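You operate a simulated robot arm through the tools that you are given. There is no shell and no other tool. Be economical: measure what you need, move in short steps, check, and stop when the job is done.

Carry out the task below with a simulated robot arm. There is one attempt and no reset: what you move stays moved.

## Task
Fold both udder towels and lay them at the back of the towel table.

It is judged by the outcome, as a careful person would: the job done as asked, and still so three seconds after it is handed in. It fails if anything else is knocked over, pushed out of place, dropped, spilled or broken. Flat cloth is picked up by pressing the open fingertips on it (5 to 10 N) and closing them slowly along it; thin cloth reads only 2 to 8 mm in the jaws.

## Robot
A 6-joint arm with a two-finger parallel gripper, fixed in place. Base frame: the origin is at the foot of the arm, x ahead of it, y to its left, z up. Lengths are in m, angles in rad, forces in N, time in s.
With the tool pointing down near the work surface it reaches from about 0.36 to 0.82 m from the base axis. Its first joint turns from -2.897 to 2.897 rad. Payload 3.91 kg.
Tool frame: the origin (TCP) lies between the finger pads and is the grasp point; the fingertips stand 0.03 m ahead of it; z points along the fingers, y is the line along which they close. The gripper opens to 0.11 m. The fingers are 0.02 m wide and 0.01 m thick; the gripper's body (0.048 by 0.112 m) begins 0.055 m behind the TCP.
Orientation is that of the tool frame in the base frame, as a unit quaternion [x, y, z, w]. With the fingers straight down and closing along the base's y, the tool's x points along the base's -x, its y along +y and its z along -z.

## Interface
- The arm moves only by the tool send_rows. Its argument "rows" is a list of rows, each an object of numbers (a shift or turn left out is 0, a gripper value left out holds the last): "x", "y", "z": the shift along the base's x, y, z in units of 20 mm (1.0 is 20 mm); "rx", "ry", "rz": the turn, a rotation vector about the base's x, y, z in units of 5 degrees (1.0 is 5 degrees); "hand": the finger opening in cm, from 0 to 11. In form: [{"x": .., "y": .., "z": .., "rx": .., "ry": .., "rz": .., "hand": ..}, ...]. A call has 1 to 20 rows; each row shifts and turns the commanded pose from where the row before left it. A call with a number of a shift or a turn outside -1 to 1 is refused whole. A row lasts 0.2 s, in which the tool goes at most 0.05 m and 0.15 rad; a call with a longer step from one row to the next is refused whole, and so is a gripper value outside its range. Where a pose cannot be reached the arm comes as near as it can. A force on the tool above 40 N (or 10 N above the force at the start of the call, whichever is more), or a blocked arm, ends the call early, and 0.2 s more pass. The fingers move at their own pace (about 0.045 m/s each) and stop on an object; they squeeze with about 36 N. The grip force told is the motor's: it shows also when the fingers shut on nothing. Time passes only in rows, and 0.2 s behind the last, so rows that do not move let the fingers close. It gives the time, the measured TCP pose, the force on the tool (base axes), the opening and the grip force at its end, in the units of the frame above (readings bear some noise), and new pictures: "show" is both (left out), scene, wrist or none.
- Cameras (640 x 400 px; columns grow to the right, rows downward): "scene" is fixed at [0.0508, 0.6517, 1.5931]; the picture's right is [-0.71, -0.71, 0.00], its down [-0.48, 0.48, -0.73] and it looks along [0.52, -0.52, -0.68] (base axes); focal length 369 px, centre (320, 200). "wrist" rides on the gripper at [-0.036, 0, -0.057] in the tool frame; the picture's right is [0.00, -1.00, 0.00], its down [0.97, 0.00, -0.24] and it looks along [0.24, 0.00, 0.97] (tool axes); focal length 218 px, centre (320, 200). There is no depth. A picture from a camera that has moved, and an enlarged one, comes with that camera's place and axes in the base frame and with its lens. The place of the scene camera against the robot may be out by one fixed shift of up to 0.018 m in any direction.
- move_column(by): slides the trunk up (or, below 0, down) by that many m; the arm rides with it, the base frame stays. It gives what a move gives, with no picture.
- close_up(camera, box): a new picture of the part [left, top, right, bottom] of that camera's present view, enlarged. The clock stands still meanwhile.
- finish_job(): hands the job in; it is judged then, once.

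Go step by step. Nothing tells you positions but the pictures and the camera data: compare them with the known pose of the tool, close in by small moves and look again before you grip or let go. The budget is 120 turns and 170 pictures, counting those below and the enlarged ones. Unless the task says otherwise, let go and move clear before handing in, and close with one line.

The tools are called after ">>>" by a JSON object that holds its "api" and its "payload". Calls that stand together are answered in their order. send_rows: Moves the arm, as the interface text tells. Its arguments: {"type":"object","properties":{"rows":{"type":"array"},"show":{"type":"string","enum":["both","scene","wrist","none"]}},"required":["rows"]} The other tools are called the same way: move_column (by) slides the trunk up or down; close_up (camera, box) takes an enlarged picture of a part of a camera's view; finish_job () hands the job in.

At the start:

```text
time: 0.0
eef_pos: [0.3814, 0.2189, 1.2426]
tool_rot: [0.0, 1.0, 0.0, 0.0]
wrist_force: [0.3, -0.9, 0.4]
width: 0.1099
grip_force: 0.0
trunk travel left (down, up): [-0.55, 0.06]
```

scene: 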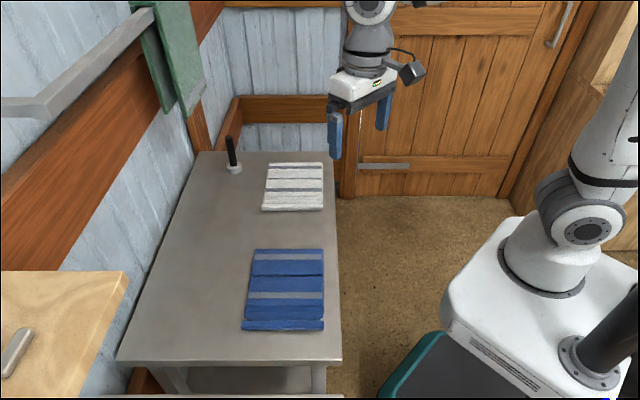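
wrist: 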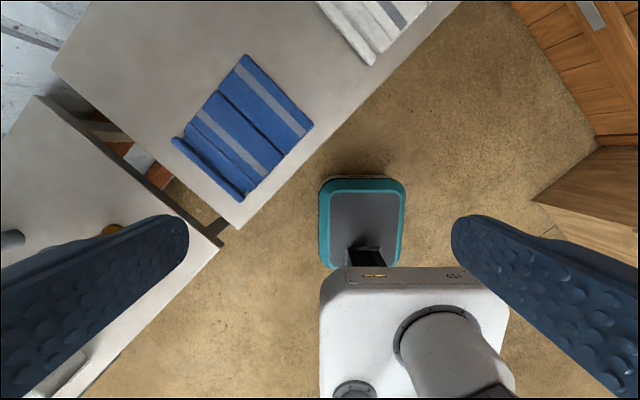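

I see a blue and a white towel lying near the front of the table, which stands at 45 degrees to the base; its back is along the wall. I'll look closer first.

>>> {"api": "close_up", "payload": {"camera": "scene", "box": [220, 230, 348, 350]}}

>>> {"api": "close_up", "payload": {"camera": "scene", "box": [190, 130, 350, 230]}}

```text
3.33 times, centred on (284, 290) of scene
camera zoom: at [0.0508, 0.6517, 1.5931], right [-0.71, -0.71, 0.0], down [-0.48, 0.48, -0.73], along [0.52, -0.52, -0.68], focal length 1231 px, centre (440, -100)
```

zoom: 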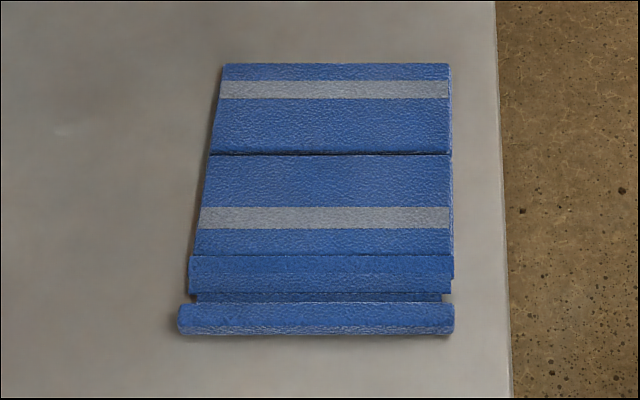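

```text
4.00 times, centred on (270, 180) of scene
camera zoom: at [0.0508, 0.6517, 1.5931], right [-0.71, -0.71, 0.0], down [-0.48, 0.48, -0.73], along [0.52, -0.52, -0.68], focal length 1477 px, centre (520, 280)
```

zoom: 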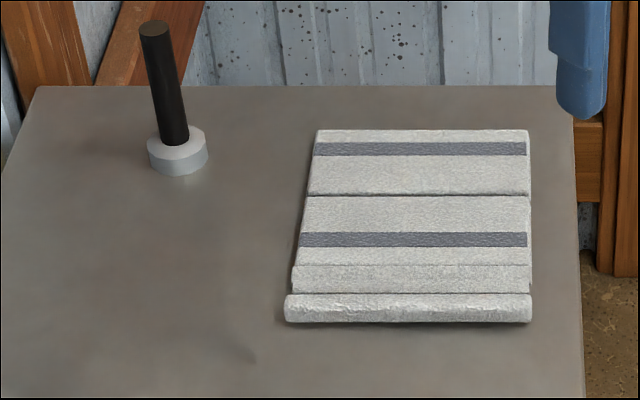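

The towels look hinged across the middle, with a raised hem lip at the end nearest the scene camera. I take the blue lip to be at about (0.384, 0.43); I'll hover over it with the closing axis across the lip.

>>> {"api": "send_rows", "payload": {"rows": [{"y": 0.81, "z": -0.9, "rz": 0.7}, {"y": 0.81, "z": -0.9, "rz": 0.7}, {"y": 0.81, "z": -0.9, "rz": 0.7}, {"y": 0.81, "z": -0.9, "rz": 0.7}, {"y": 0.81, "z": -0.9, "rz": 0.7}, {"y": 0.81, "z": -0.9, "rz": 0.7}, {"y": 0.81, "z": -0.9, "rz": 0.7}, {"y": 0.81, "z": -0.9, "rz": 0.7}, {"y": 0.81, "z": -0.9, "rz": 0.7}, {"y": 0.81, "z": -0.9, "rz": 0.7}, {"y": 0.81, "z": -0.9, "rz": 0.7}, {"y": 0.81, "z": -0.9, "rz": 0.7}, {"y": 0.81, "z": -0.9, "rz": 0.6}]}}

```text
time: 2.8
eef_pos: [0.3821, 0.4346, 1.0065]
tool_rot: [-0.384, 0.923, -0.001, 0.0]
wrist_force: [0.1, 0.1, 0.0]
width: 0.1099
grip_force: 0.1
trunk travel left (down, up): [-0.55, 0.06]
camera wrist: at [0.4069, 0.4579, 1.0638], right [0.71, -0.71, 0.0], down [-0.69, -0.69, 0.24], along [-0.17, -0.17, -0.97], focal length 218 px, centre (320, 200)
```

scene: 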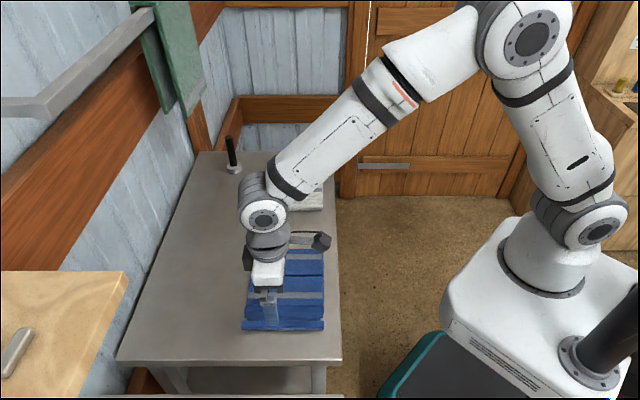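
wrist: 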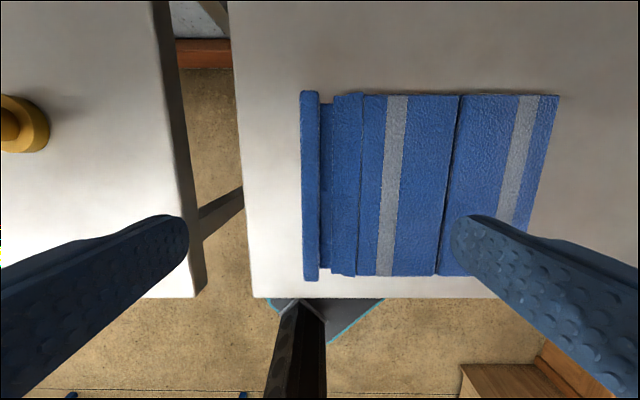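

>>> {"api": "close_up", "payload": {"camera": "wrist", "box": [270, 80, 430, 180]}}

>>> {"api": "close_up", "payload": {"camera": "wrist", "box": [270, 200, 430, 300]}}

```text
4.00 times, centred on (350, 130) of wrist
camera zoom: at [0.4069, 0.4579, 1.0638], right [0.71, -0.71, 0.0], down [-0.69, -0.69, 0.24], along [-0.17, -0.17, -0.97], focal length 873 px, centre (200, 480)
```

zoom: 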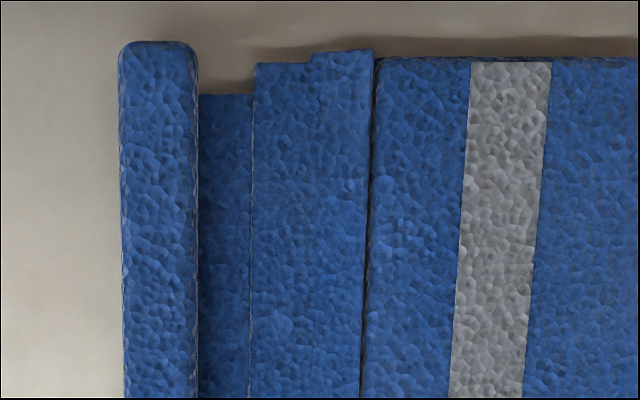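

```text
4.00 times, centred on (350, 250) of wrist
camera zoom: at [0.4069, 0.4579, 1.0638], right [0.71, -0.71, 0.0], down [-0.69, -0.69, 0.24], along [-0.17, -0.17, -0.97], focal length 873 px, centre (200, 0)
```

zoom: 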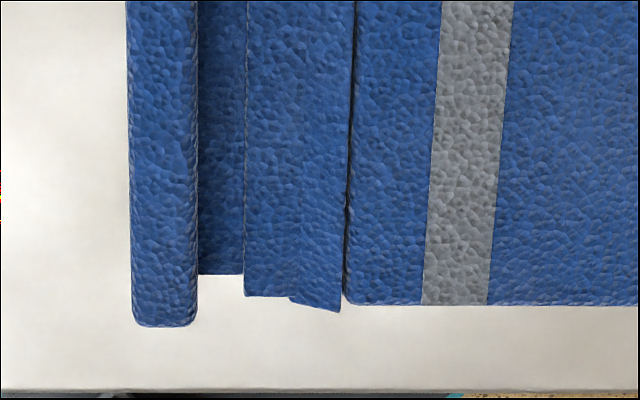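

The lip is at about s=-0.045 along the table, 8 mm from the TCP axis. I'll center on it, narrow the hand and descend to a few cm above.

>>> {"api": "send_rows", "payload": {"rows": [{"x": -0.42, "y": 0.35, "z": -0.75, "hand": 3.2}, {"z": -0.95}, {"z": -0.95}, {"z": -0.95}, {"z": -0.9}, {}, {}]}}

```text
time: 4.4
eef_pos: [0.3734, 0.4365, 0.9168]
tool_rot: [-0.382, 0.924, 0.0, 0.0]
wrist_force: [-0.2, 0.2, -1.4]
width: 0.0321
grip_force: 0.1
trunk travel left (down, up): [-0.55, 0.06]
camera wrist: at [0.3981, 0.4624, 0.9744], right [0.71, -0.71, 0.0], down [-0.69, -0.69, 0.24], along [-0.17, -0.17, -0.97], focal length 218 px, centre (320, 200)
```

scene: 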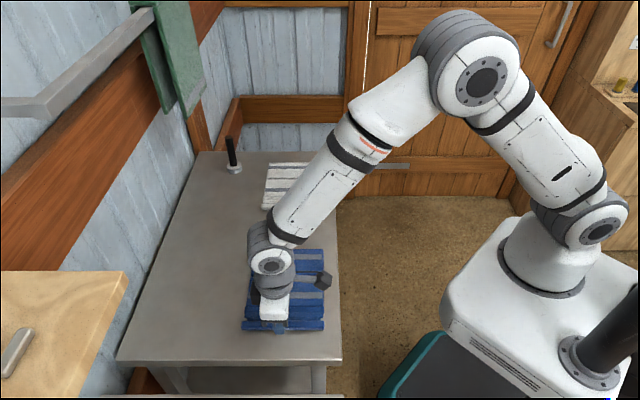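
wrist: 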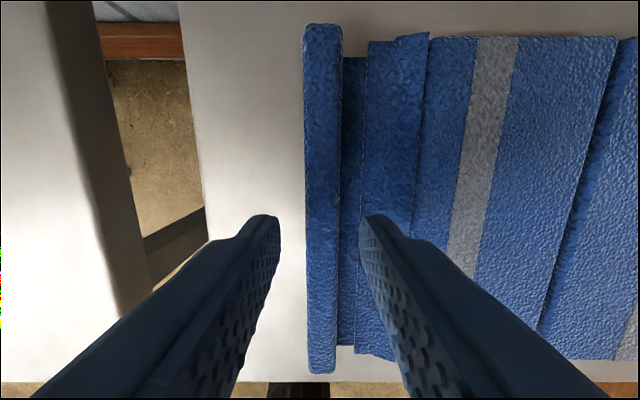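

Lip is almost centred; I shift 3.5 mm so the inner finger drops into the recess and go down.

>>> {"api": "send_rows", "payload": {"rows": [{"x": -0.12, "y": 0.12, "z": -0.2}, {"z": -0.3}, {"z": -0.3}, {"z": -0.2}, {}], "show": "wrist"}}

```text
time: 5.6
eef_pos: [0.3714, 0.4404, 0.8986]
tool_rot: [-0.383, 0.924, 0.0, 0.0]
wrist_force: [0.1, 0.6, 0.3]
width: 0.0319
grip_force: 0.1
trunk travel left (down, up): [-0.55, 0.06]
camera wrist: at [0.3958, 0.4652, 0.9546], right [0.71, -0.71, 0.0], down [-0.69, -0.69, 0.24], along [-0.17, -0.17, -0.97], focal length 218 px, centre (320, 200)
```

wrist: 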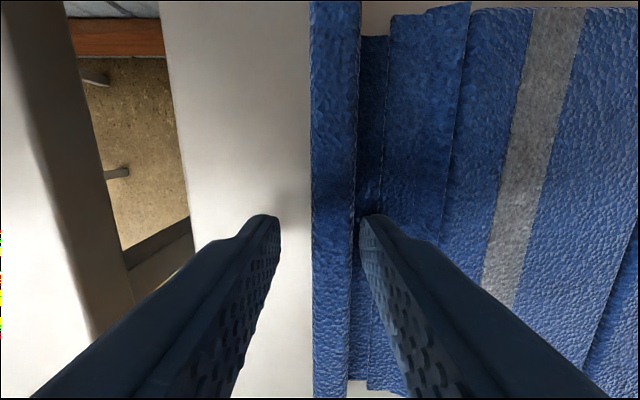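

>>> {"api": "send_rows", "payload": {"rows": [{"z": -0.15}, {"z": -0.1}, {}], "show": "none"}}

```text
time: 6.4
eef_pos: [0.3717, 0.4415, 0.8929]
tool_rot: [-0.383, 0.924, 0.0, 0.0]
wrist_force: [-0.5, -0.6, 0.9]
width: 0.032
grip_force: 0.0
trunk travel left (down, up): [-0.55, 0.06]
```

>>> {"api": "send_rows", "payload": {"rows": [{"z": -0.1}, {"z": -0.05}, {}], "show": "none"}}

```text
time: 7.2
eef_pos: [0.3715, 0.4407, 0.8903]
tool_rot: [-0.383, 0.924, 0.0, 0.001]
wrist_force: [-0.8, 0.8, 2.7]
width: 0.0321
grip_force: 0.1
trunk travel left (down, up): [-0.55, 0.06]
```

>>> {"api": "send_rows", "payload": {"rows": [{"z": -0.1}, {}], "show": "none"}}

```text
time: 7.8
eef_pos: [0.3728, 0.441, 0.8903]
tool_rot: [-0.383, 0.924, 0.001, 0.002]
wrist_force: [-0.7, 0.0, 20.6]
width: 0.0321
grip_force: 0.2
trunk travel left (down, up): [-0.55, 0.06]
```

Firm contact at z≈0.860; I ease off 1 mm to about 8 N and close slowly.

>>> {"api": "send_rows", "payload": {"rows": [{"z": 0.07}, {"hand": 2.9}, {"hand": 2.6}, {"hand": 2.3}, {"hand": 2.0}, {"hand": 1.7}, {}]}}

```text
time: 9.4
eef_pos: [0.3714, 0.4394, 0.8898]
tool_rot: [-0.382, 0.924, 0.0, 0.0]
wrist_force: [1.5, -5.1, 12.3]
width: 0.019
grip_force: 2.5
trunk travel left (down, up): [-0.55, 0.06]
camera wrist: at [0.3955, 0.4645, 0.9465], right [0.71, -0.71, 0.0], down [-0.69, -0.69, 0.24], along [-0.17, -0.17, -0.97], focal length 218 px, centre (320, 200)
```

scene: 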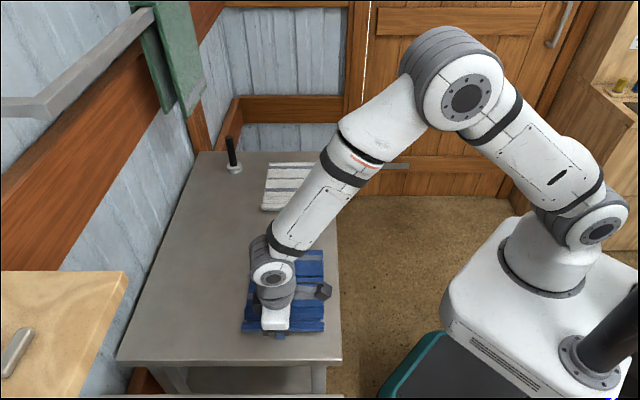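
wrist: 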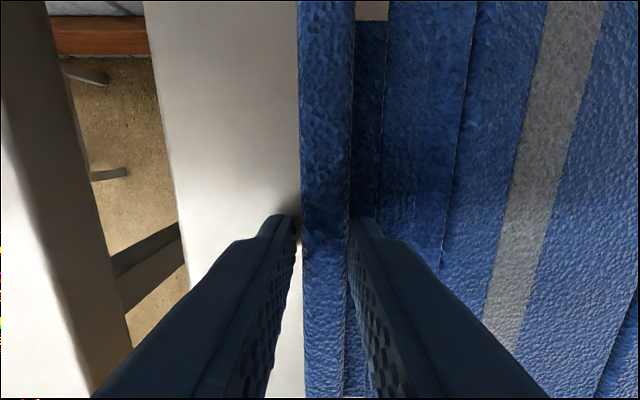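

The fingers are on the lip at 19 mm; I close fully and give it a small lift test.

>>> {"api": "send_rows", "payload": {"rows": [{"hand": 1.4}, {"hand": 1.0}, {"hand": 0.5}, {"hand": 0}, {}, {}], "show": "wrist"}}

```text
time: 10.8
eef_pos: [0.3715, 0.4388, 0.8894]
tool_rot: [-0.383, 0.924, 0.0, 0.0]
wrist_force: [4.5, -8.0, 10.6]
width: 0.015
grip_force: 35.7
trunk travel left (down, up): [-0.55, 0.06]
camera wrist: at [0.3959, 0.4644, 0.9465], right [0.71, -0.71, 0.0], down [-0.69, -0.69, 0.24], along [-0.17, -0.17, -0.97], focal length 218 px, centre (320, 200)
```

wrist: 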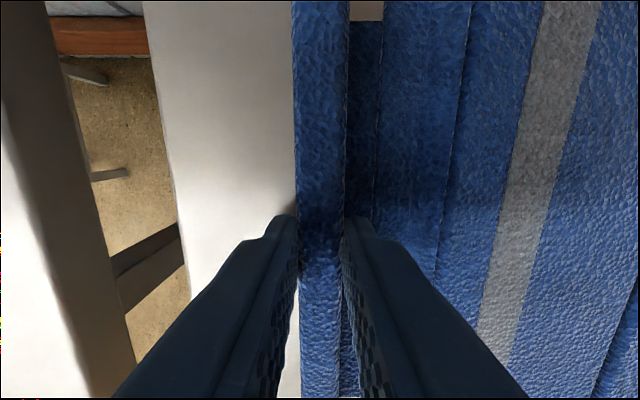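

>>> {"api": "send_rows", "payload": {"rows": [{"z": 0.3}, {"z": 0.4}, {"z": 0.5}, {"z": 0.5}, {}]}}

```text
time: 12.0
eef_pos: [0.3723, 0.4411, 0.924]
tool_rot: [-0.382, 0.924, 0.001, 0.0]
wrist_force: [0.1, 0.1, 0.4]
width: 0.0148
grip_force: 35.3
trunk travel left (down, up): [-0.55, 0.06]
camera wrist: at [0.397, 0.4655, 0.9801], right [0.71, -0.71, 0.0], down [-0.69, -0.69, 0.24], along [-0.17, -0.17, -0.97], focal length 218 px, centre (320, 200)
```

scene: 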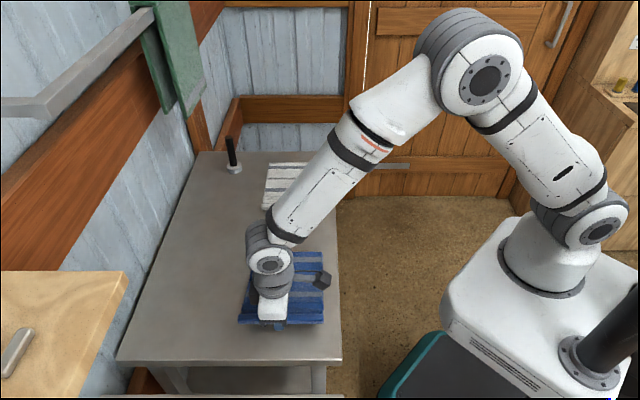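
wrist: 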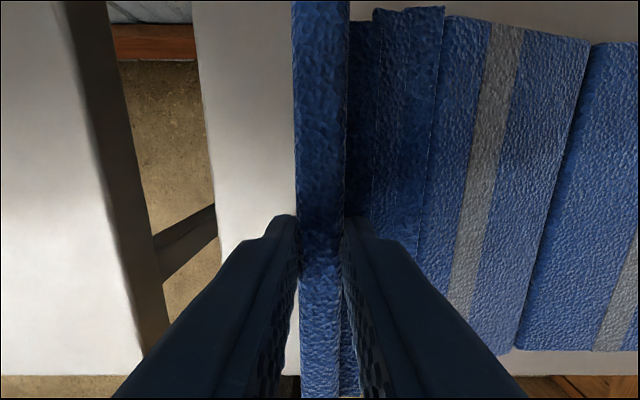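

The lip is held and lifts freely. I now carry it up along an arc over the middle hinge and watch how the towel bends.

>>> {"api": "send_rows", "payload": {"rows": [{"x": 0.3, "y": -0.3, "z": 0.61}, {"x": 0.3, "y": -0.3, "z": 0.61}, {"x": 0.3, "y": -0.3, "z": 0.61}, {"x": 0.3, "y": -0.3, "z": 0.61}, {"x": 0.32, "y": -0.32, "z": 0.38}, {"x": 0.32, "y": -0.32, "z": 0.38}, {"x": 0.32, "y": -0.32, "z": 0.38}, {"x": 0.32, "y": -0.32, "z": 0.38}, {}]}}

>>> {"api": "close_up", "payload": {"camera": "scene", "box": [210, 220, 360, 340]}}

```text
time: 14.0
eef_pos: [0.4217, 0.3904, 1.0036]
tool_rot: [-0.383, 0.924, -0.001, 0.0]
wrist_force: [-0.1, -0.5, 0.2]
width: 0.0147
grip_force: 36.2
trunk travel left (down, up): [-0.55, 0.06]
camera wrist: at [0.4456, 0.4161, 1.0591], right [0.71, -0.71, 0.0], down [-0.69, -0.69, 0.24], along [-0.17, -0.17, -0.97], focal length 218 px, centre (320, 200)
```

scene: 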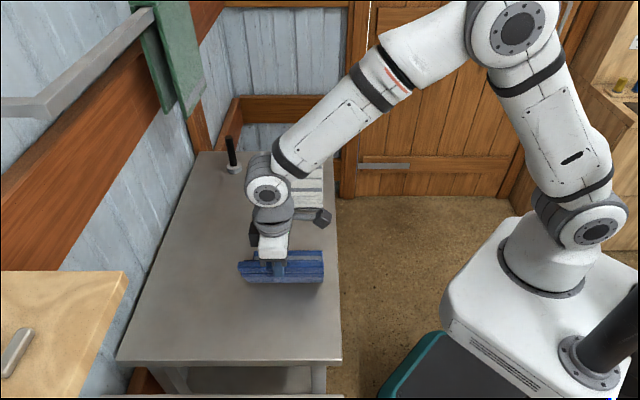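
wrist: 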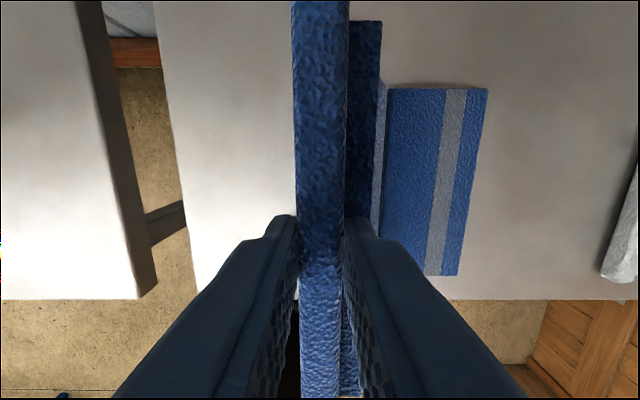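

```text
3.33 times, centred on (285, 280) of scene
camera zoom: at [0.0508, 0.6517, 1.5931], right [-0.71, -0.71, 0.0], down [-0.48, 0.48, -0.73], along [0.52, -0.52, -0.68], focal length 1231 px, centre (437, -67)
```

zoom: 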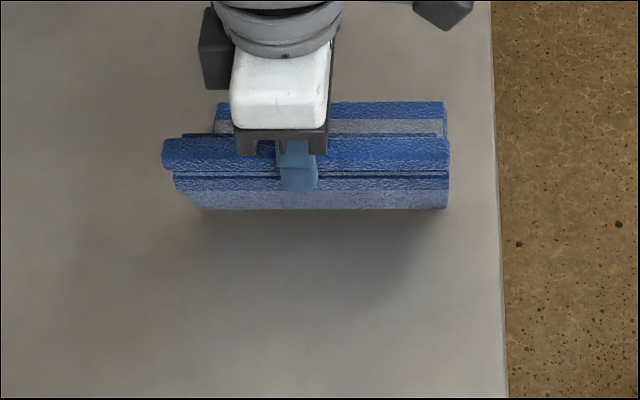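

The towel hinges cleanly in the middle and the far half stays flat. Before laying it over I drag it, held up like this, to the back of the table (+n, a bit -s) in two halves.

>>> {"api": "send_rows", "payload": {"rows": [{"x": 0.32, "y": 0.67}, {"x": 0.32, "y": 0.67}, {"x": 0.32, "y": 0.67}, {"x": 0.32, "y": 0.67}, {"x": 0.32, "y": 0.67}, {"x": 0.32, "y": 0.67}, {"x": 0.32, "y": 0.67}, {}]}}

```text
time: 15.8
eef_pos: [0.4659, 0.4853, 1.0021]
tool_rot: [-0.383, 0.924, 0.0, 0.0]
wrist_force: [0.3, -0.1, 0.4]
width: 0.0149
grip_force: 36.1
trunk travel left (down, up): [-0.55, 0.06]
camera wrist: at [0.4909, 0.5108, 1.0583], right [0.71, -0.71, 0.0], down [-0.69, -0.69, 0.24], along [-0.17, -0.17, -0.97], focal length 218 px, centre (320, 200)
```

scene: 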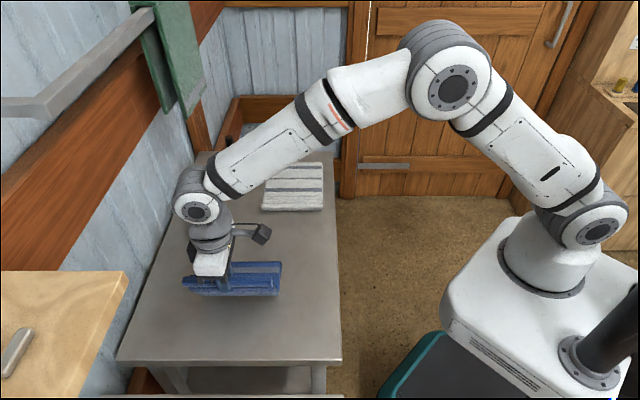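
wrist: 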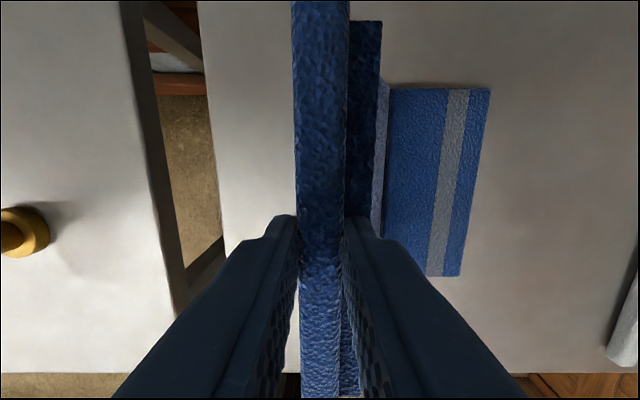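

>>> {"api": "send_rows", "payload": {"rows": [{"x": 0.32, "y": 0.67}, {"x": 0.32, "y": 0.67}, {"x": 0.32, "y": 0.67}, {"x": 0.32, "y": 0.67}, {"x": 0.32, "y": 0.67}, {"x": 0.32, "y": 0.67}, {"x": 0.32, "y": 0.67}, {}]}}

```text
time: 17.6
eef_pos: [0.5105, 0.5776, 1.0022]
tool_rot: [-0.382, 0.924, 0.0, 0.0]
wrist_force: [0.9, 0.3, -0.1]
width: 0.0146
grip_force: 36.3
trunk travel left (down, up): [-0.55, 0.06]
camera wrist: at [0.5351, 0.603, 1.0589], right [0.71, -0.71, 0.0], down [-0.69, -0.69, 0.24], along [-0.17, -0.17, -0.97], focal length 218 px, centre (320, 200)
```

scene: 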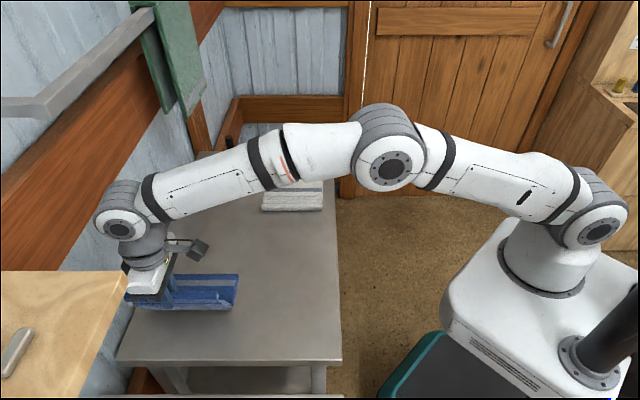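
wrist: 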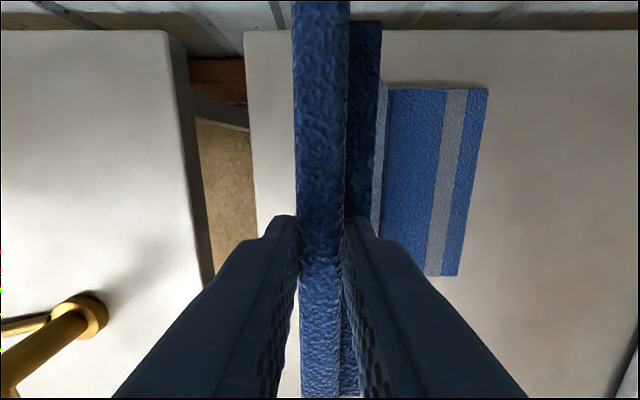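

It dragged nicely; the towel now lies in the back half. I go another 2 cm back and continue the fold arc past vertical.

>>> {"api": "send_rows", "payload": {"rows": [{"x": 0.565, "y": -0.285, "z": 0.18}, {"x": 0.565, "y": -0.285, "z": 0.18}, {"x": 0.565, "y": -0.285, "z": 0.18}, {"x": 0.565, "y": -0.285, "z": 0.18}, {"x": 0.565, "y": -0.285, "z": 0.18}, {"x": 0.434, "y": -0.434, "z": -0.22}, {"x": 0.434, "y": -0.434, "z": -0.22}, {"x": 0.434, "y": -0.434, "z": -0.22}, {"x": 0.434, "y": -0.434, "z": -0.22}, {"x": 0.434, "y": -0.434, "z": -0.22}, {"x": 0.434, "y": -0.434, "z": -0.22}, {"x": 0.434, "y": -0.434, "z": -0.22}, {}]}}

>>> {"api": "close_up", "payload": {"camera": "scene", "box": [100, 190, 280, 330]}}

```text
time: 20.4
eef_pos: [0.6288, 0.4907, 0.9888]
tool_rot: [-0.382, 0.924, 0.0, -0.001]
wrist_force: [-0.7, 0.5, -0.2]
width: 0.015
grip_force: 35.7
trunk travel left (down, up): [-0.55, 0.06]
camera wrist: at [0.6531, 0.5148, 1.0454], right [0.71, -0.71, 0.0], down [-0.69, -0.69, 0.24], along [-0.17, -0.17, -0.97], focal length 218 px, centre (320, 200)
```

scene: 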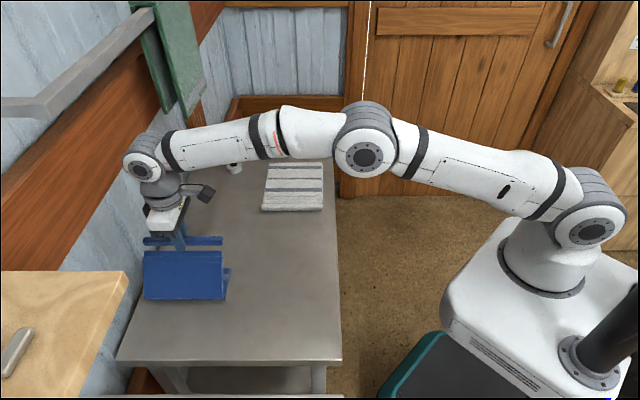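
wrist: 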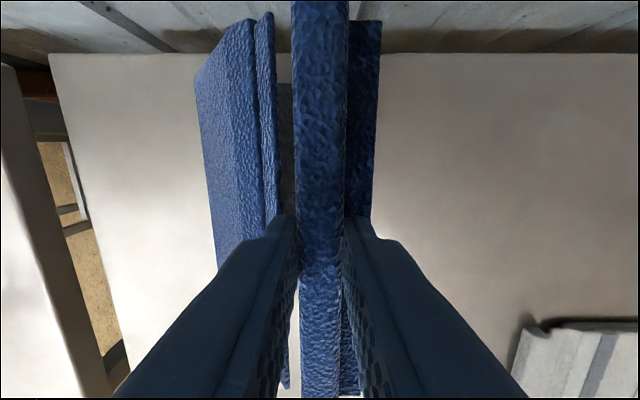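

```text
2.86 times, centred on (190, 260) of scene
camera zoom: at [0.0508, 0.6517, 1.5931], right [-0.71, -0.71, 0.0], down [-0.48, 0.48, -0.73], along [0.52, -0.52, -0.68], focal length 1055 px, centre (691, 29)
```

zoom: 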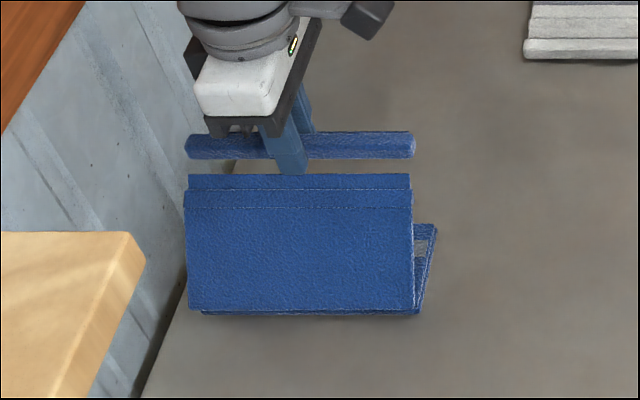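

The half is past vertical and leaning over. I go outward and down to lay it on the far half, then look.

>>> {"api": "send_rows", "payload": {"rows": [{"x": 0.32, "y": -0.32, "z": -0.46}, {"x": 0.32, "y": -0.32, "z": -0.46}, {"x": 0.32, "y": -0.32, "z": -0.46}, {"x": 0.32, "y": -0.32, "z": -0.46}, {}], "show": "wrist"}}

>>> {"api": "close_up", "payload": {"camera": "scene", "box": [100, 190, 280, 330]}}

```text
time: 21.6
eef_pos: [0.654, 0.4623, 0.9524]
tool_rot: [-0.382, 0.924, -0.001, -0.001]
wrist_force: [0.8, -0.4, 0.8]
width: 0.0149
grip_force: 35.7
trunk travel left (down, up): [-0.55, 0.06]
camera wrist: at [0.6784, 0.4876, 1.0091], right [0.71, -0.71, 0.0], down [-0.69, -0.69, 0.24], along [-0.17, -0.17, -0.97], focal length 218 px, centre (320, 200)
```

wrist: 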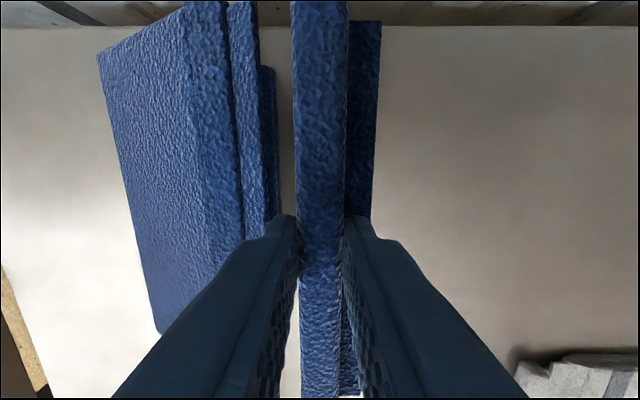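

```text
2.86 times, centred on (190, 260) of scene
camera zoom: at [0.0508, 0.6517, 1.5931], right [-0.71, -0.71, 0.0], down [-0.48, 0.48, -0.73], along [0.52, -0.52, -0.68], focal length 1055 px, centre (691, 29)
```

zoom: 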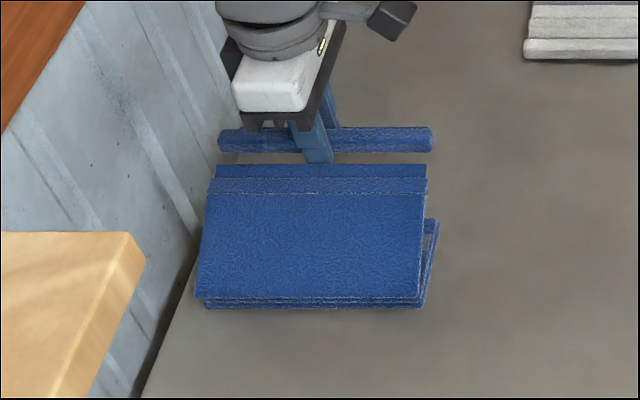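

Nearly down. I lower the lip back onto the far edge so that the hem rests on top of the stack.

>>> {"api": "send_rows", "payload": {"rows": [{"x": -0.15, "y": 0.15, "z": -0.45}, {"x": -0.22, "y": 0.22, "z": -0.4}, {"x": -0.22, "y": 0.22, "z": -0.35}, {"x": -0.22, "y": 0.22, "z": -0.3}, {}], "show": "wrist"}}

>>> {"api": "close_up", "payload": {"camera": "scene", "box": [100, 190, 280, 330]}}

```text
time: 22.8
eef_pos: [0.6391, 0.4771, 0.9219]
tool_rot: [-0.382, 0.924, 0.0, 0.0]
wrist_force: [3.0, -1.2, 5.5]
width: 0.0178
grip_force: 36.0
trunk travel left (down, up): [-0.55, 0.06]
camera wrist: at [0.6627, 0.5034, 0.9786], right [0.71, -0.71, 0.0], down [-0.69, -0.69, 0.24], along [-0.17, -0.17, -0.97], focal length 218 px, centre (320, 200)
```

wrist: 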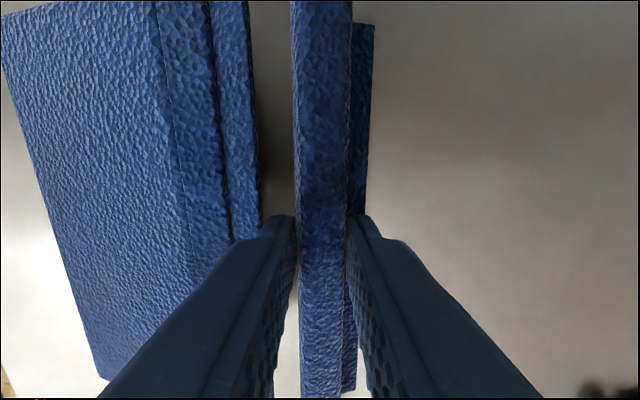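

```text
2.86 times, centred on (190, 260) of scene
camera zoom: at [0.0508, 0.6517, 1.5931], right [-0.71, -0.71, 0.0], down [-0.48, 0.48, -0.73], along [0.52, -0.52, -0.68], focal length 1055 px, centre (691, 29)
```

zoom: 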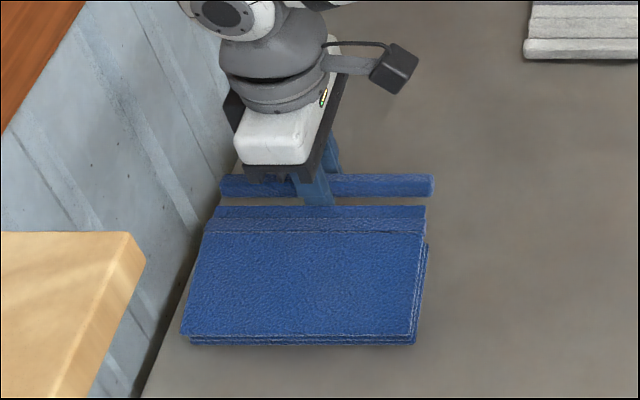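

The bar pushed the stack about 3 cm along the table while coming back, still at the back edge. I lower the lip straight down to the table beside the far edge and look before release.

>>> {"api": "send_rows", "payload": {"rows": [{"x": 0.05, "y": -0.05, "z": -0.3}, {"x": 0.05, "y": -0.05, "z": -0.3}, {"x": 0.05, "y": -0.05, "z": -0.3}, {"z": -0.2}, {}], "show": "wrist"}}

>>> {"api": "close_up", "payload": {"camera": "scene", "box": [100, 190, 280, 330]}}

```text
time: 24.0
eef_pos: [0.6413, 0.4742, 0.9005]
tool_rot: [-0.383, 0.924, 0.0, -0.001]
wrist_force: [0.5, -1.0, 3.4]
width: 0.0197
grip_force: 36.0
trunk travel left (down, up): [-0.55, 0.06]
camera wrist: at [0.6648, 0.5001, 0.9569], right [0.71, -0.71, 0.0], down [-0.69, -0.69, 0.24], along [-0.17, -0.17, -0.97], focal length 218 px, centre (320, 200)
```

wrist: 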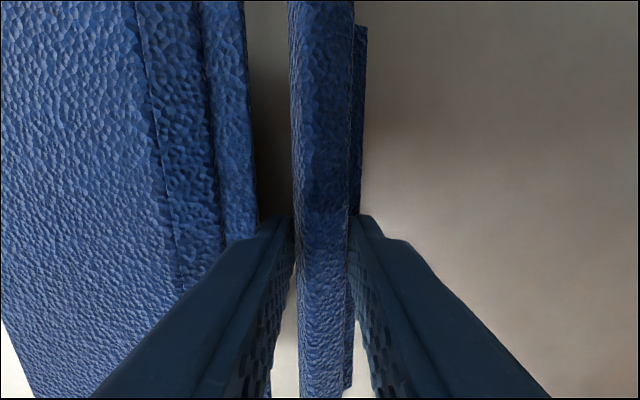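

```text
2.86 times, centred on (190, 260) of scene
camera zoom: at [0.0508, 0.6517, 1.5931], right [-0.71, -0.71, 0.0], down [-0.48, 0.48, -0.73], along [0.52, -0.52, -0.68], focal length 1055 px, centre (691, 29)
```

zoom: 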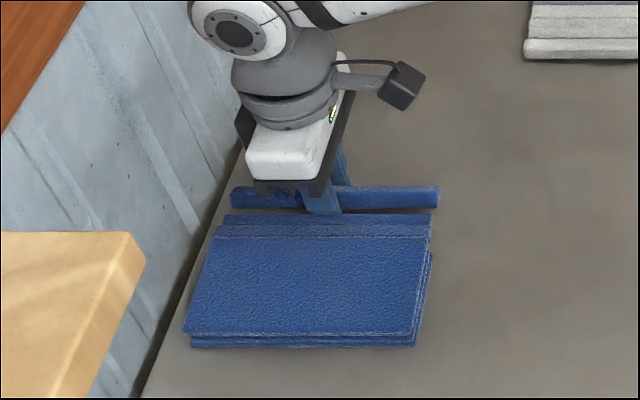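

>>> {"api": "send_rows", "payload": {"rows": [{"z": -0.2}, {"z": -0.1}, {"hand": 2.2}, {"hand": 2.6}, {}, {"z": 0.4}, {"z": 0.8}, {"z": 1}, {"z": 1}, {"z": 1}, {}], "show": "wrist"}}

>>> {"api": "close_up", "payload": {"camera": "scene", "box": [100, 190, 280, 330]}}

```text
time: 26.4
eef_pos: [0.642, 0.4768, 0.9804]
tool_rot: [-0.384, 0.923, 0.0, 0.0]
wrist_force: [-0.3, -0.3, 0.5]
width: 0.0261
grip_force: 0.1
trunk travel left (down, up): [-0.55, 0.06]
camera wrist: at [0.6656, 0.5009, 1.0368], right [0.71, -0.71, 0.0], down [-0.69, -0.69, 0.24], along [-0.17, -0.17, -0.97], focal length 218 px, centre (320, 200)
```

wrist: 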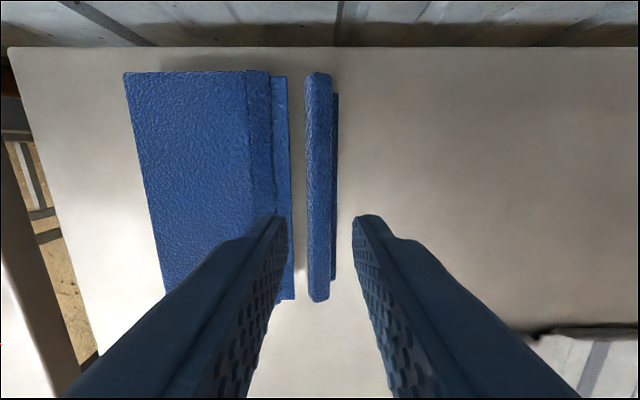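

```text
2.86 times, centred on (190, 260) of scene
camera zoom: at [0.0508, 0.6517, 1.5931], right [-0.71, -0.71, 0.0], down [-0.48, 0.48, -0.73], along [0.52, -0.52, -0.68], focal length 1055 px, centre (691, 29)
```

zoom: 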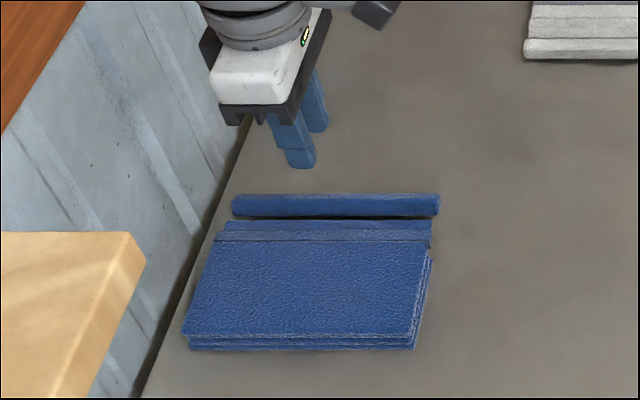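

The towel is folded flat, but the hem bar lies about 4 cm past the far edge. For a neater fold I'll re-grip the bar and set it on top of the stack's edge.

>>> {"api": "send_rows", "payload": {"rows": [{"z": -1}, {"z": -1}, {"z": -1}, {"z": -0.6}, {"z": -0.3}, {}]}}

```text
time: 27.8
eef_pos: [0.6418, 0.4759, 0.9003]
tool_rot: [-0.383, 0.924, 0.0, 0.0]
wrist_force: [-0.6, 0.2, 0.8]
width: 0.0259
grip_force: 0.1
trunk travel left (down, up): [-0.55, 0.06]
camera wrist: at [0.6657, 0.5016, 0.9578], right [0.71, -0.71, 0.0], down [-0.69, -0.69, 0.24], along [-0.17, -0.17, -0.97], focal length 218 px, centre (320, 200)
```

scene: 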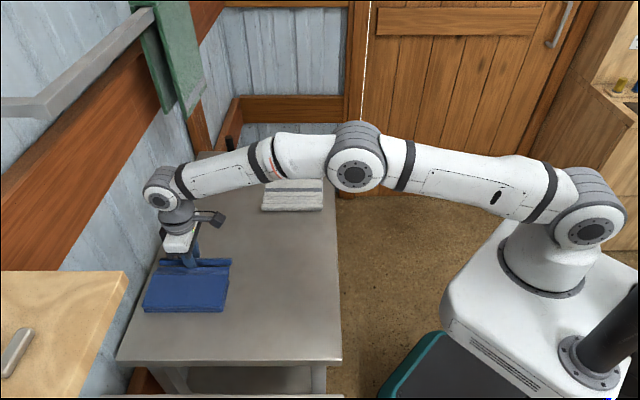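
wrist: 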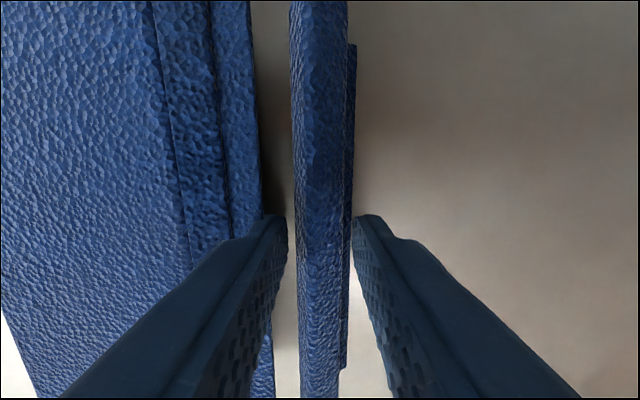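

>>> {"api": "send_rows", "payload": {"rows": [{"z": -0.2}, {"hand": 2.0}, {"hand": 1.5}, {"hand": 0.8}, {"hand": 0}, {}, {}, {"z": 0.4}, {"z": 0.6}, {"z": 0.6}, {"x": -0.2, "y": 0.2, "z": 0.5}, {}]}}

>>> {"api": "close_up", "payload": {"camera": "scene", "box": [100, 190, 280, 330]}}

```text
time: 30.4
eef_pos: [0.6371, 0.4795, 0.9371]
tool_rot: [-0.382, 0.924, 0.0, 0.0]
wrist_force: [0.0, 0.2, -1.3]
width: 0.0199
grip_force: 36.2
trunk travel left (down, up): [-0.55, 0.06]
camera wrist: at [0.6612, 0.5053, 0.9949], right [0.71, -0.71, 0.0], down [-0.69, -0.69, 0.24], along [-0.17, -0.17, -0.97], focal length 218 px, centre (320, 200)
```

scene: 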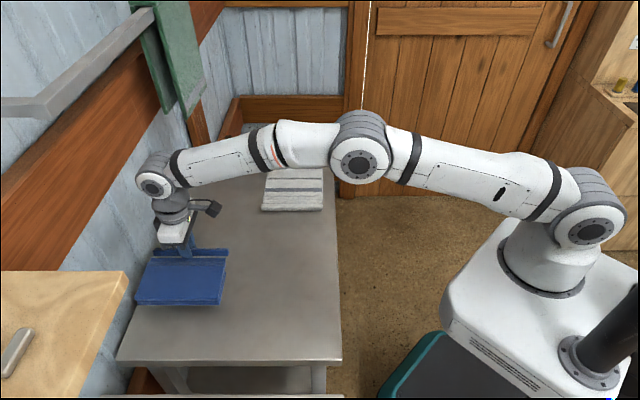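
wrist: 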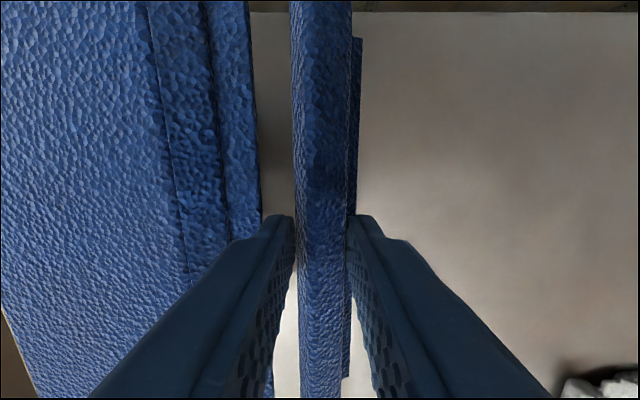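

```text
2.86 times, centred on (190, 260) of scene
camera zoom: at [0.0508, 0.6517, 1.5931], right [-0.71, -0.71, 0.0], down [-0.48, 0.48, -0.73], along [0.52, -0.52, -0.68], focal length 1055 px, centre (691, 29)
```

zoom: 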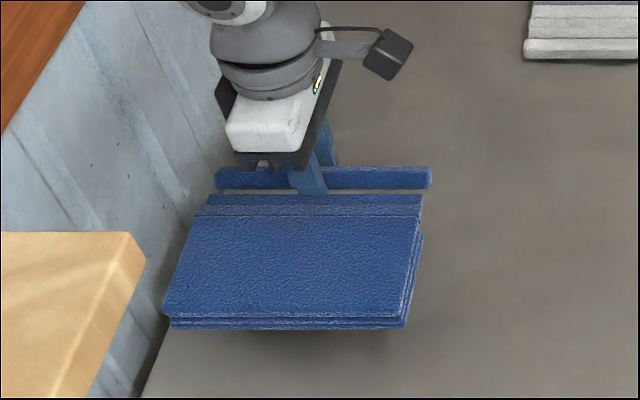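

The folded stack now comes up as one piece with the bar, so the fold has set and holds together. I'll use that to shift it 3.5 cm toward the near end, making room for the white towel, and put it down.

>>> {"api": "send_rows", "payload": {"rows": [{"x": -0.31, "y": 0.31}, {"x": -0.31, "y": 0.31}, {"x": -0.31, "y": 0.31}, {"x": -0.31, "y": 0.31}, {"z": -0.5}, {"z": -0.5}, {"z": -0.5}, {"z": -0.4}, {"z": -0.15}, {}]}}

```text
time: 32.6
eef_pos: [0.612, 0.5046, 0.898]
tool_rot: [-0.382, 0.924, 0.0, 0.001]
wrist_force: [1.1, -1.8, 3.5]
width: 0.0202
grip_force: 36.4
trunk travel left (down, up): [-0.55, 0.06]
camera wrist: at [0.636, 0.5298, 0.9543], right [0.71, -0.71, 0.0], down [-0.69, -0.69, 0.24], along [-0.17, -0.17, -0.97], focal length 218 px, centre (320, 200)
```

scene: 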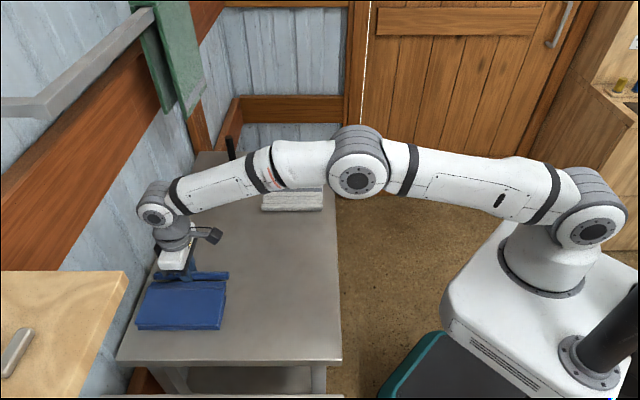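
wrist: 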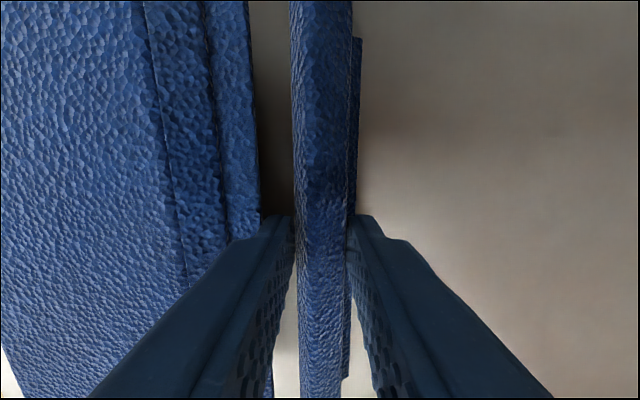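

>>> {"api": "send_rows", "payload": {"rows": [{"z": -0.15}, {"hand": 2.2}, {"hand": 2.6}, {}, {"z": 0.4}, {"z": 0.8}, {"z": 1}, {"z": 1}, {"z": 1}, {"z": 1}, {"z": 1}, {"z": 1}, {}]}}

>>> {"api": "close_up", "payload": {"camera": "scene", "box": [100, 220, 280, 360]}}

```text
time: 35.4
eef_pos: [0.6127, 0.5035, 1.0378]
tool_rot: [-0.382, 0.924, 0.0, 0.0]
wrist_force: [0.0, 0.6, 0.1]
width: 0.0262
grip_force: 0.2
trunk travel left (down, up): [-0.55, 0.06]
camera wrist: at [0.6365, 0.5297, 1.0947], right [0.71, -0.71, 0.0], down [-0.69, -0.69, 0.24], along [-0.17, -0.17, -0.97], focal length 218 px, centre (320, 200)
```

scene: 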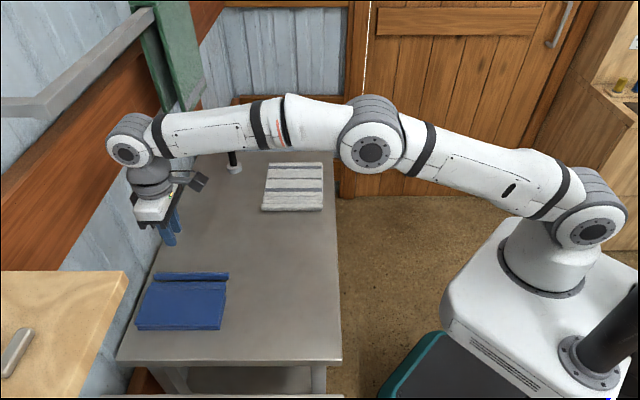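
wrist: 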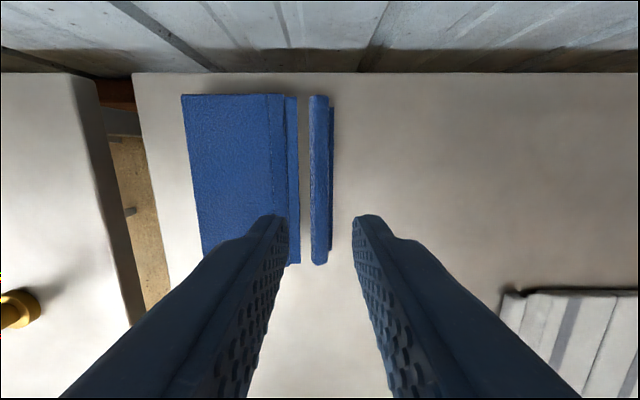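

```text
2.86 times, centred on (190, 290) of scene
camera zoom: at [0.0508, 0.6517, 1.5931], right [-0.71, -0.71, 0.0], down [-0.48, 0.48, -0.73], along [0.52, -0.52, -0.68], focal length 1055 px, centre (691, -57)
```

zoom: 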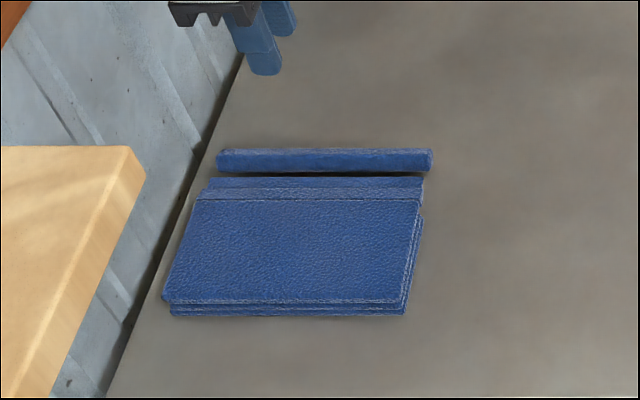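

Blue is done. Now I go above the white towel's lip, estimated at (0.626, 0.183).

>>> {"api": "send_rows", "payload": {"rows": [{"x": 0.04, "y": -0.94, "z": -0.17, "hand": 3.2}, {"x": 0.04, "y": -0.94, "z": -0.17}, {"x": 0.04, "y": -0.94, "z": -0.17}, {"x": 0.04, "y": -0.94, "z": -0.17}, {"x": 0.04, "y": -0.94, "z": -0.17}, {"x": 0.04, "y": -0.94, "z": -0.17}, {"x": 0.04, "y": -0.94, "z": -0.17}, {"x": 0.04, "y": -0.94, "z": -0.17}, {"x": 0.04, "y": -0.94, "z": -0.17}, {"x": 0.04, "y": -0.94, "z": -0.17}, {"x": 0.04, "y": -0.94, "z": -0.17}, {"x": 0.04, "y": -0.94, "z": -0.17}, {"x": 0.04, "y": -0.94, "z": -0.17}, {"x": 0.04, "y": -0.94, "z": -0.17}, {"x": 0.04, "y": -0.94, "z": -0.17}, {"x": 0.04, "y": -0.94, "z": -0.17}, {"x": 0.04, "y": -0.94, "z": -0.17}, {}]}}

```text
time: 39.2
eef_pos: [0.6263, 0.1857, 0.9809]
tool_rot: [-0.383, 0.924, 0.0, -0.001]
wrist_force: [0.4, -0.6, -0.9]
width: 0.0321
grip_force: 0.2
trunk travel left (down, up): [-0.55, 0.06]
camera wrist: at [0.6505, 0.2103, 1.0377], right [0.71, -0.71, 0.0], down [-0.69, -0.69, 0.24], along [-0.17, -0.17, -0.97], focal length 218 px, centre (320, 200)
```

scene: 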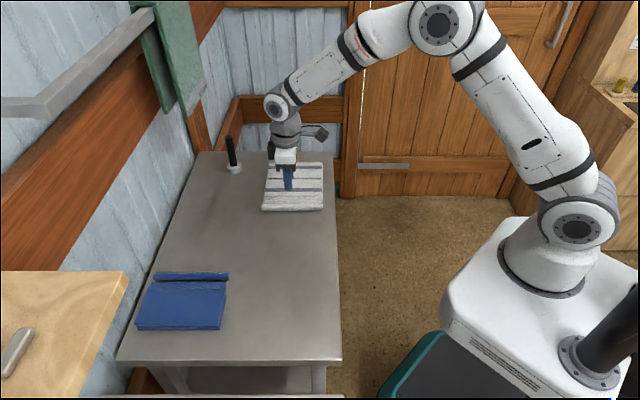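
wrist: 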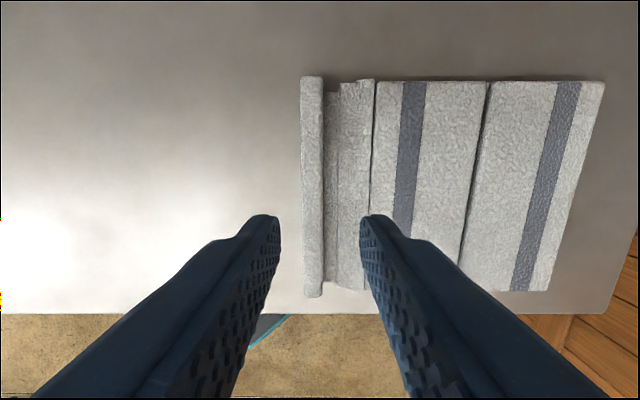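

White lip is 6 mm off axis. I shift and descend over it.

>>> {"api": "send_rows", "payload": {"rows": [{"x": -0.39, "y": 0.39, "z": -0.8}, {"z": -1}, {"z": -1}, {"z": -0.8}, {"z": -0.4}, {}], "show": "wrist"}}

```text
time: 40.6
eef_pos: [0.6179, 0.1929, 0.9016]
tool_rot: [-0.383, 0.924, 0.0, 0.0]
wrist_force: [-0.8, -0.1, -0.1]
width: 0.032
grip_force: 0.1
trunk travel left (down, up): [-0.55, 0.06]
camera wrist: at [0.6419, 0.2175, 0.9573], right [0.71, -0.71, 0.0], down [-0.69, -0.69, 0.24], along [-0.17, -0.17, -0.97], focal length 218 px, centre (320, 200)
```

wrist: 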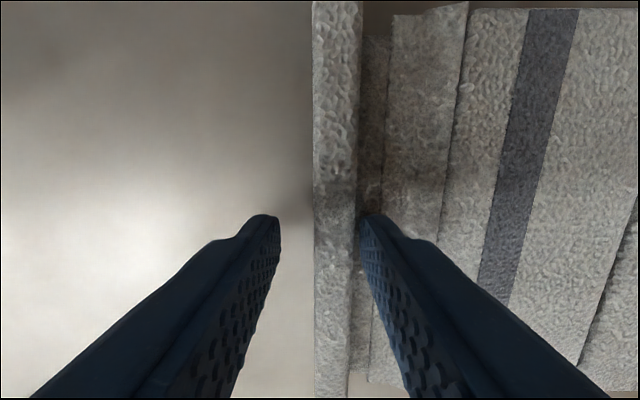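

>>> {"api": "send_rows", "payload": {"rows": [{"x": 0.04, "y": -0.04, "z": -0.2}, {"z": -0.15}, {"z": -0.1}, {"z": -0.07}, {}], "show": "none"}}

```text
time: 41.8
eef_pos: [0.6176, 0.1927, 0.8897]
tool_rot: [-0.383, 0.924, 0.0, 0.0]
wrist_force: [-0.6, -0.9, 2.0]
width: 0.032
grip_force: 0.1
trunk travel left (down, up): [-0.55, 0.06]
```

>>> {"api": "send_rows", "payload": {"rows": [{"z": -0.04}, {"hand": 2.8}, {"hand": 2.4}, {"hand": 2.0}, {"hand": 1.6}, {"hand": 1.2}, {"hand": 0.6}, {"hand": 0}, {}, {}], "show": "wrist"}}

```text
time: 44.0
eef_pos: [0.6182, 0.1927, 0.8914]
tool_rot: [-0.383, 0.924, 0.0, 0.0]
wrist_force: [-4.2, 6.1, 7.8]
width: 0.0147
grip_force: 36.3
trunk travel left (down, up): [-0.55, 0.06]
camera wrist: at [0.6415, 0.2176, 0.9465], right [0.71, -0.71, 0.0], down [-0.69, -0.69, 0.24], along [-0.17, -0.17, -0.97], focal length 218 px, centre (320, 200)
```

wrist: 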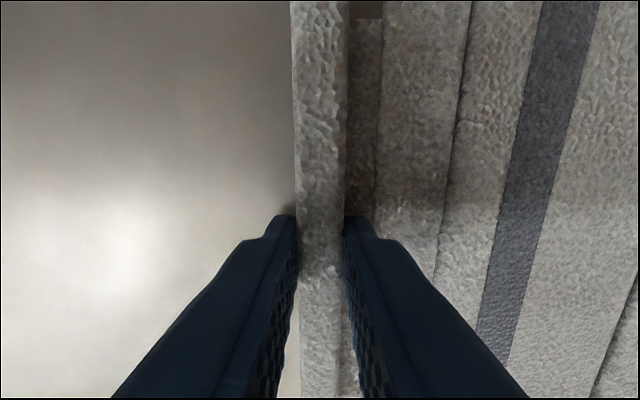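

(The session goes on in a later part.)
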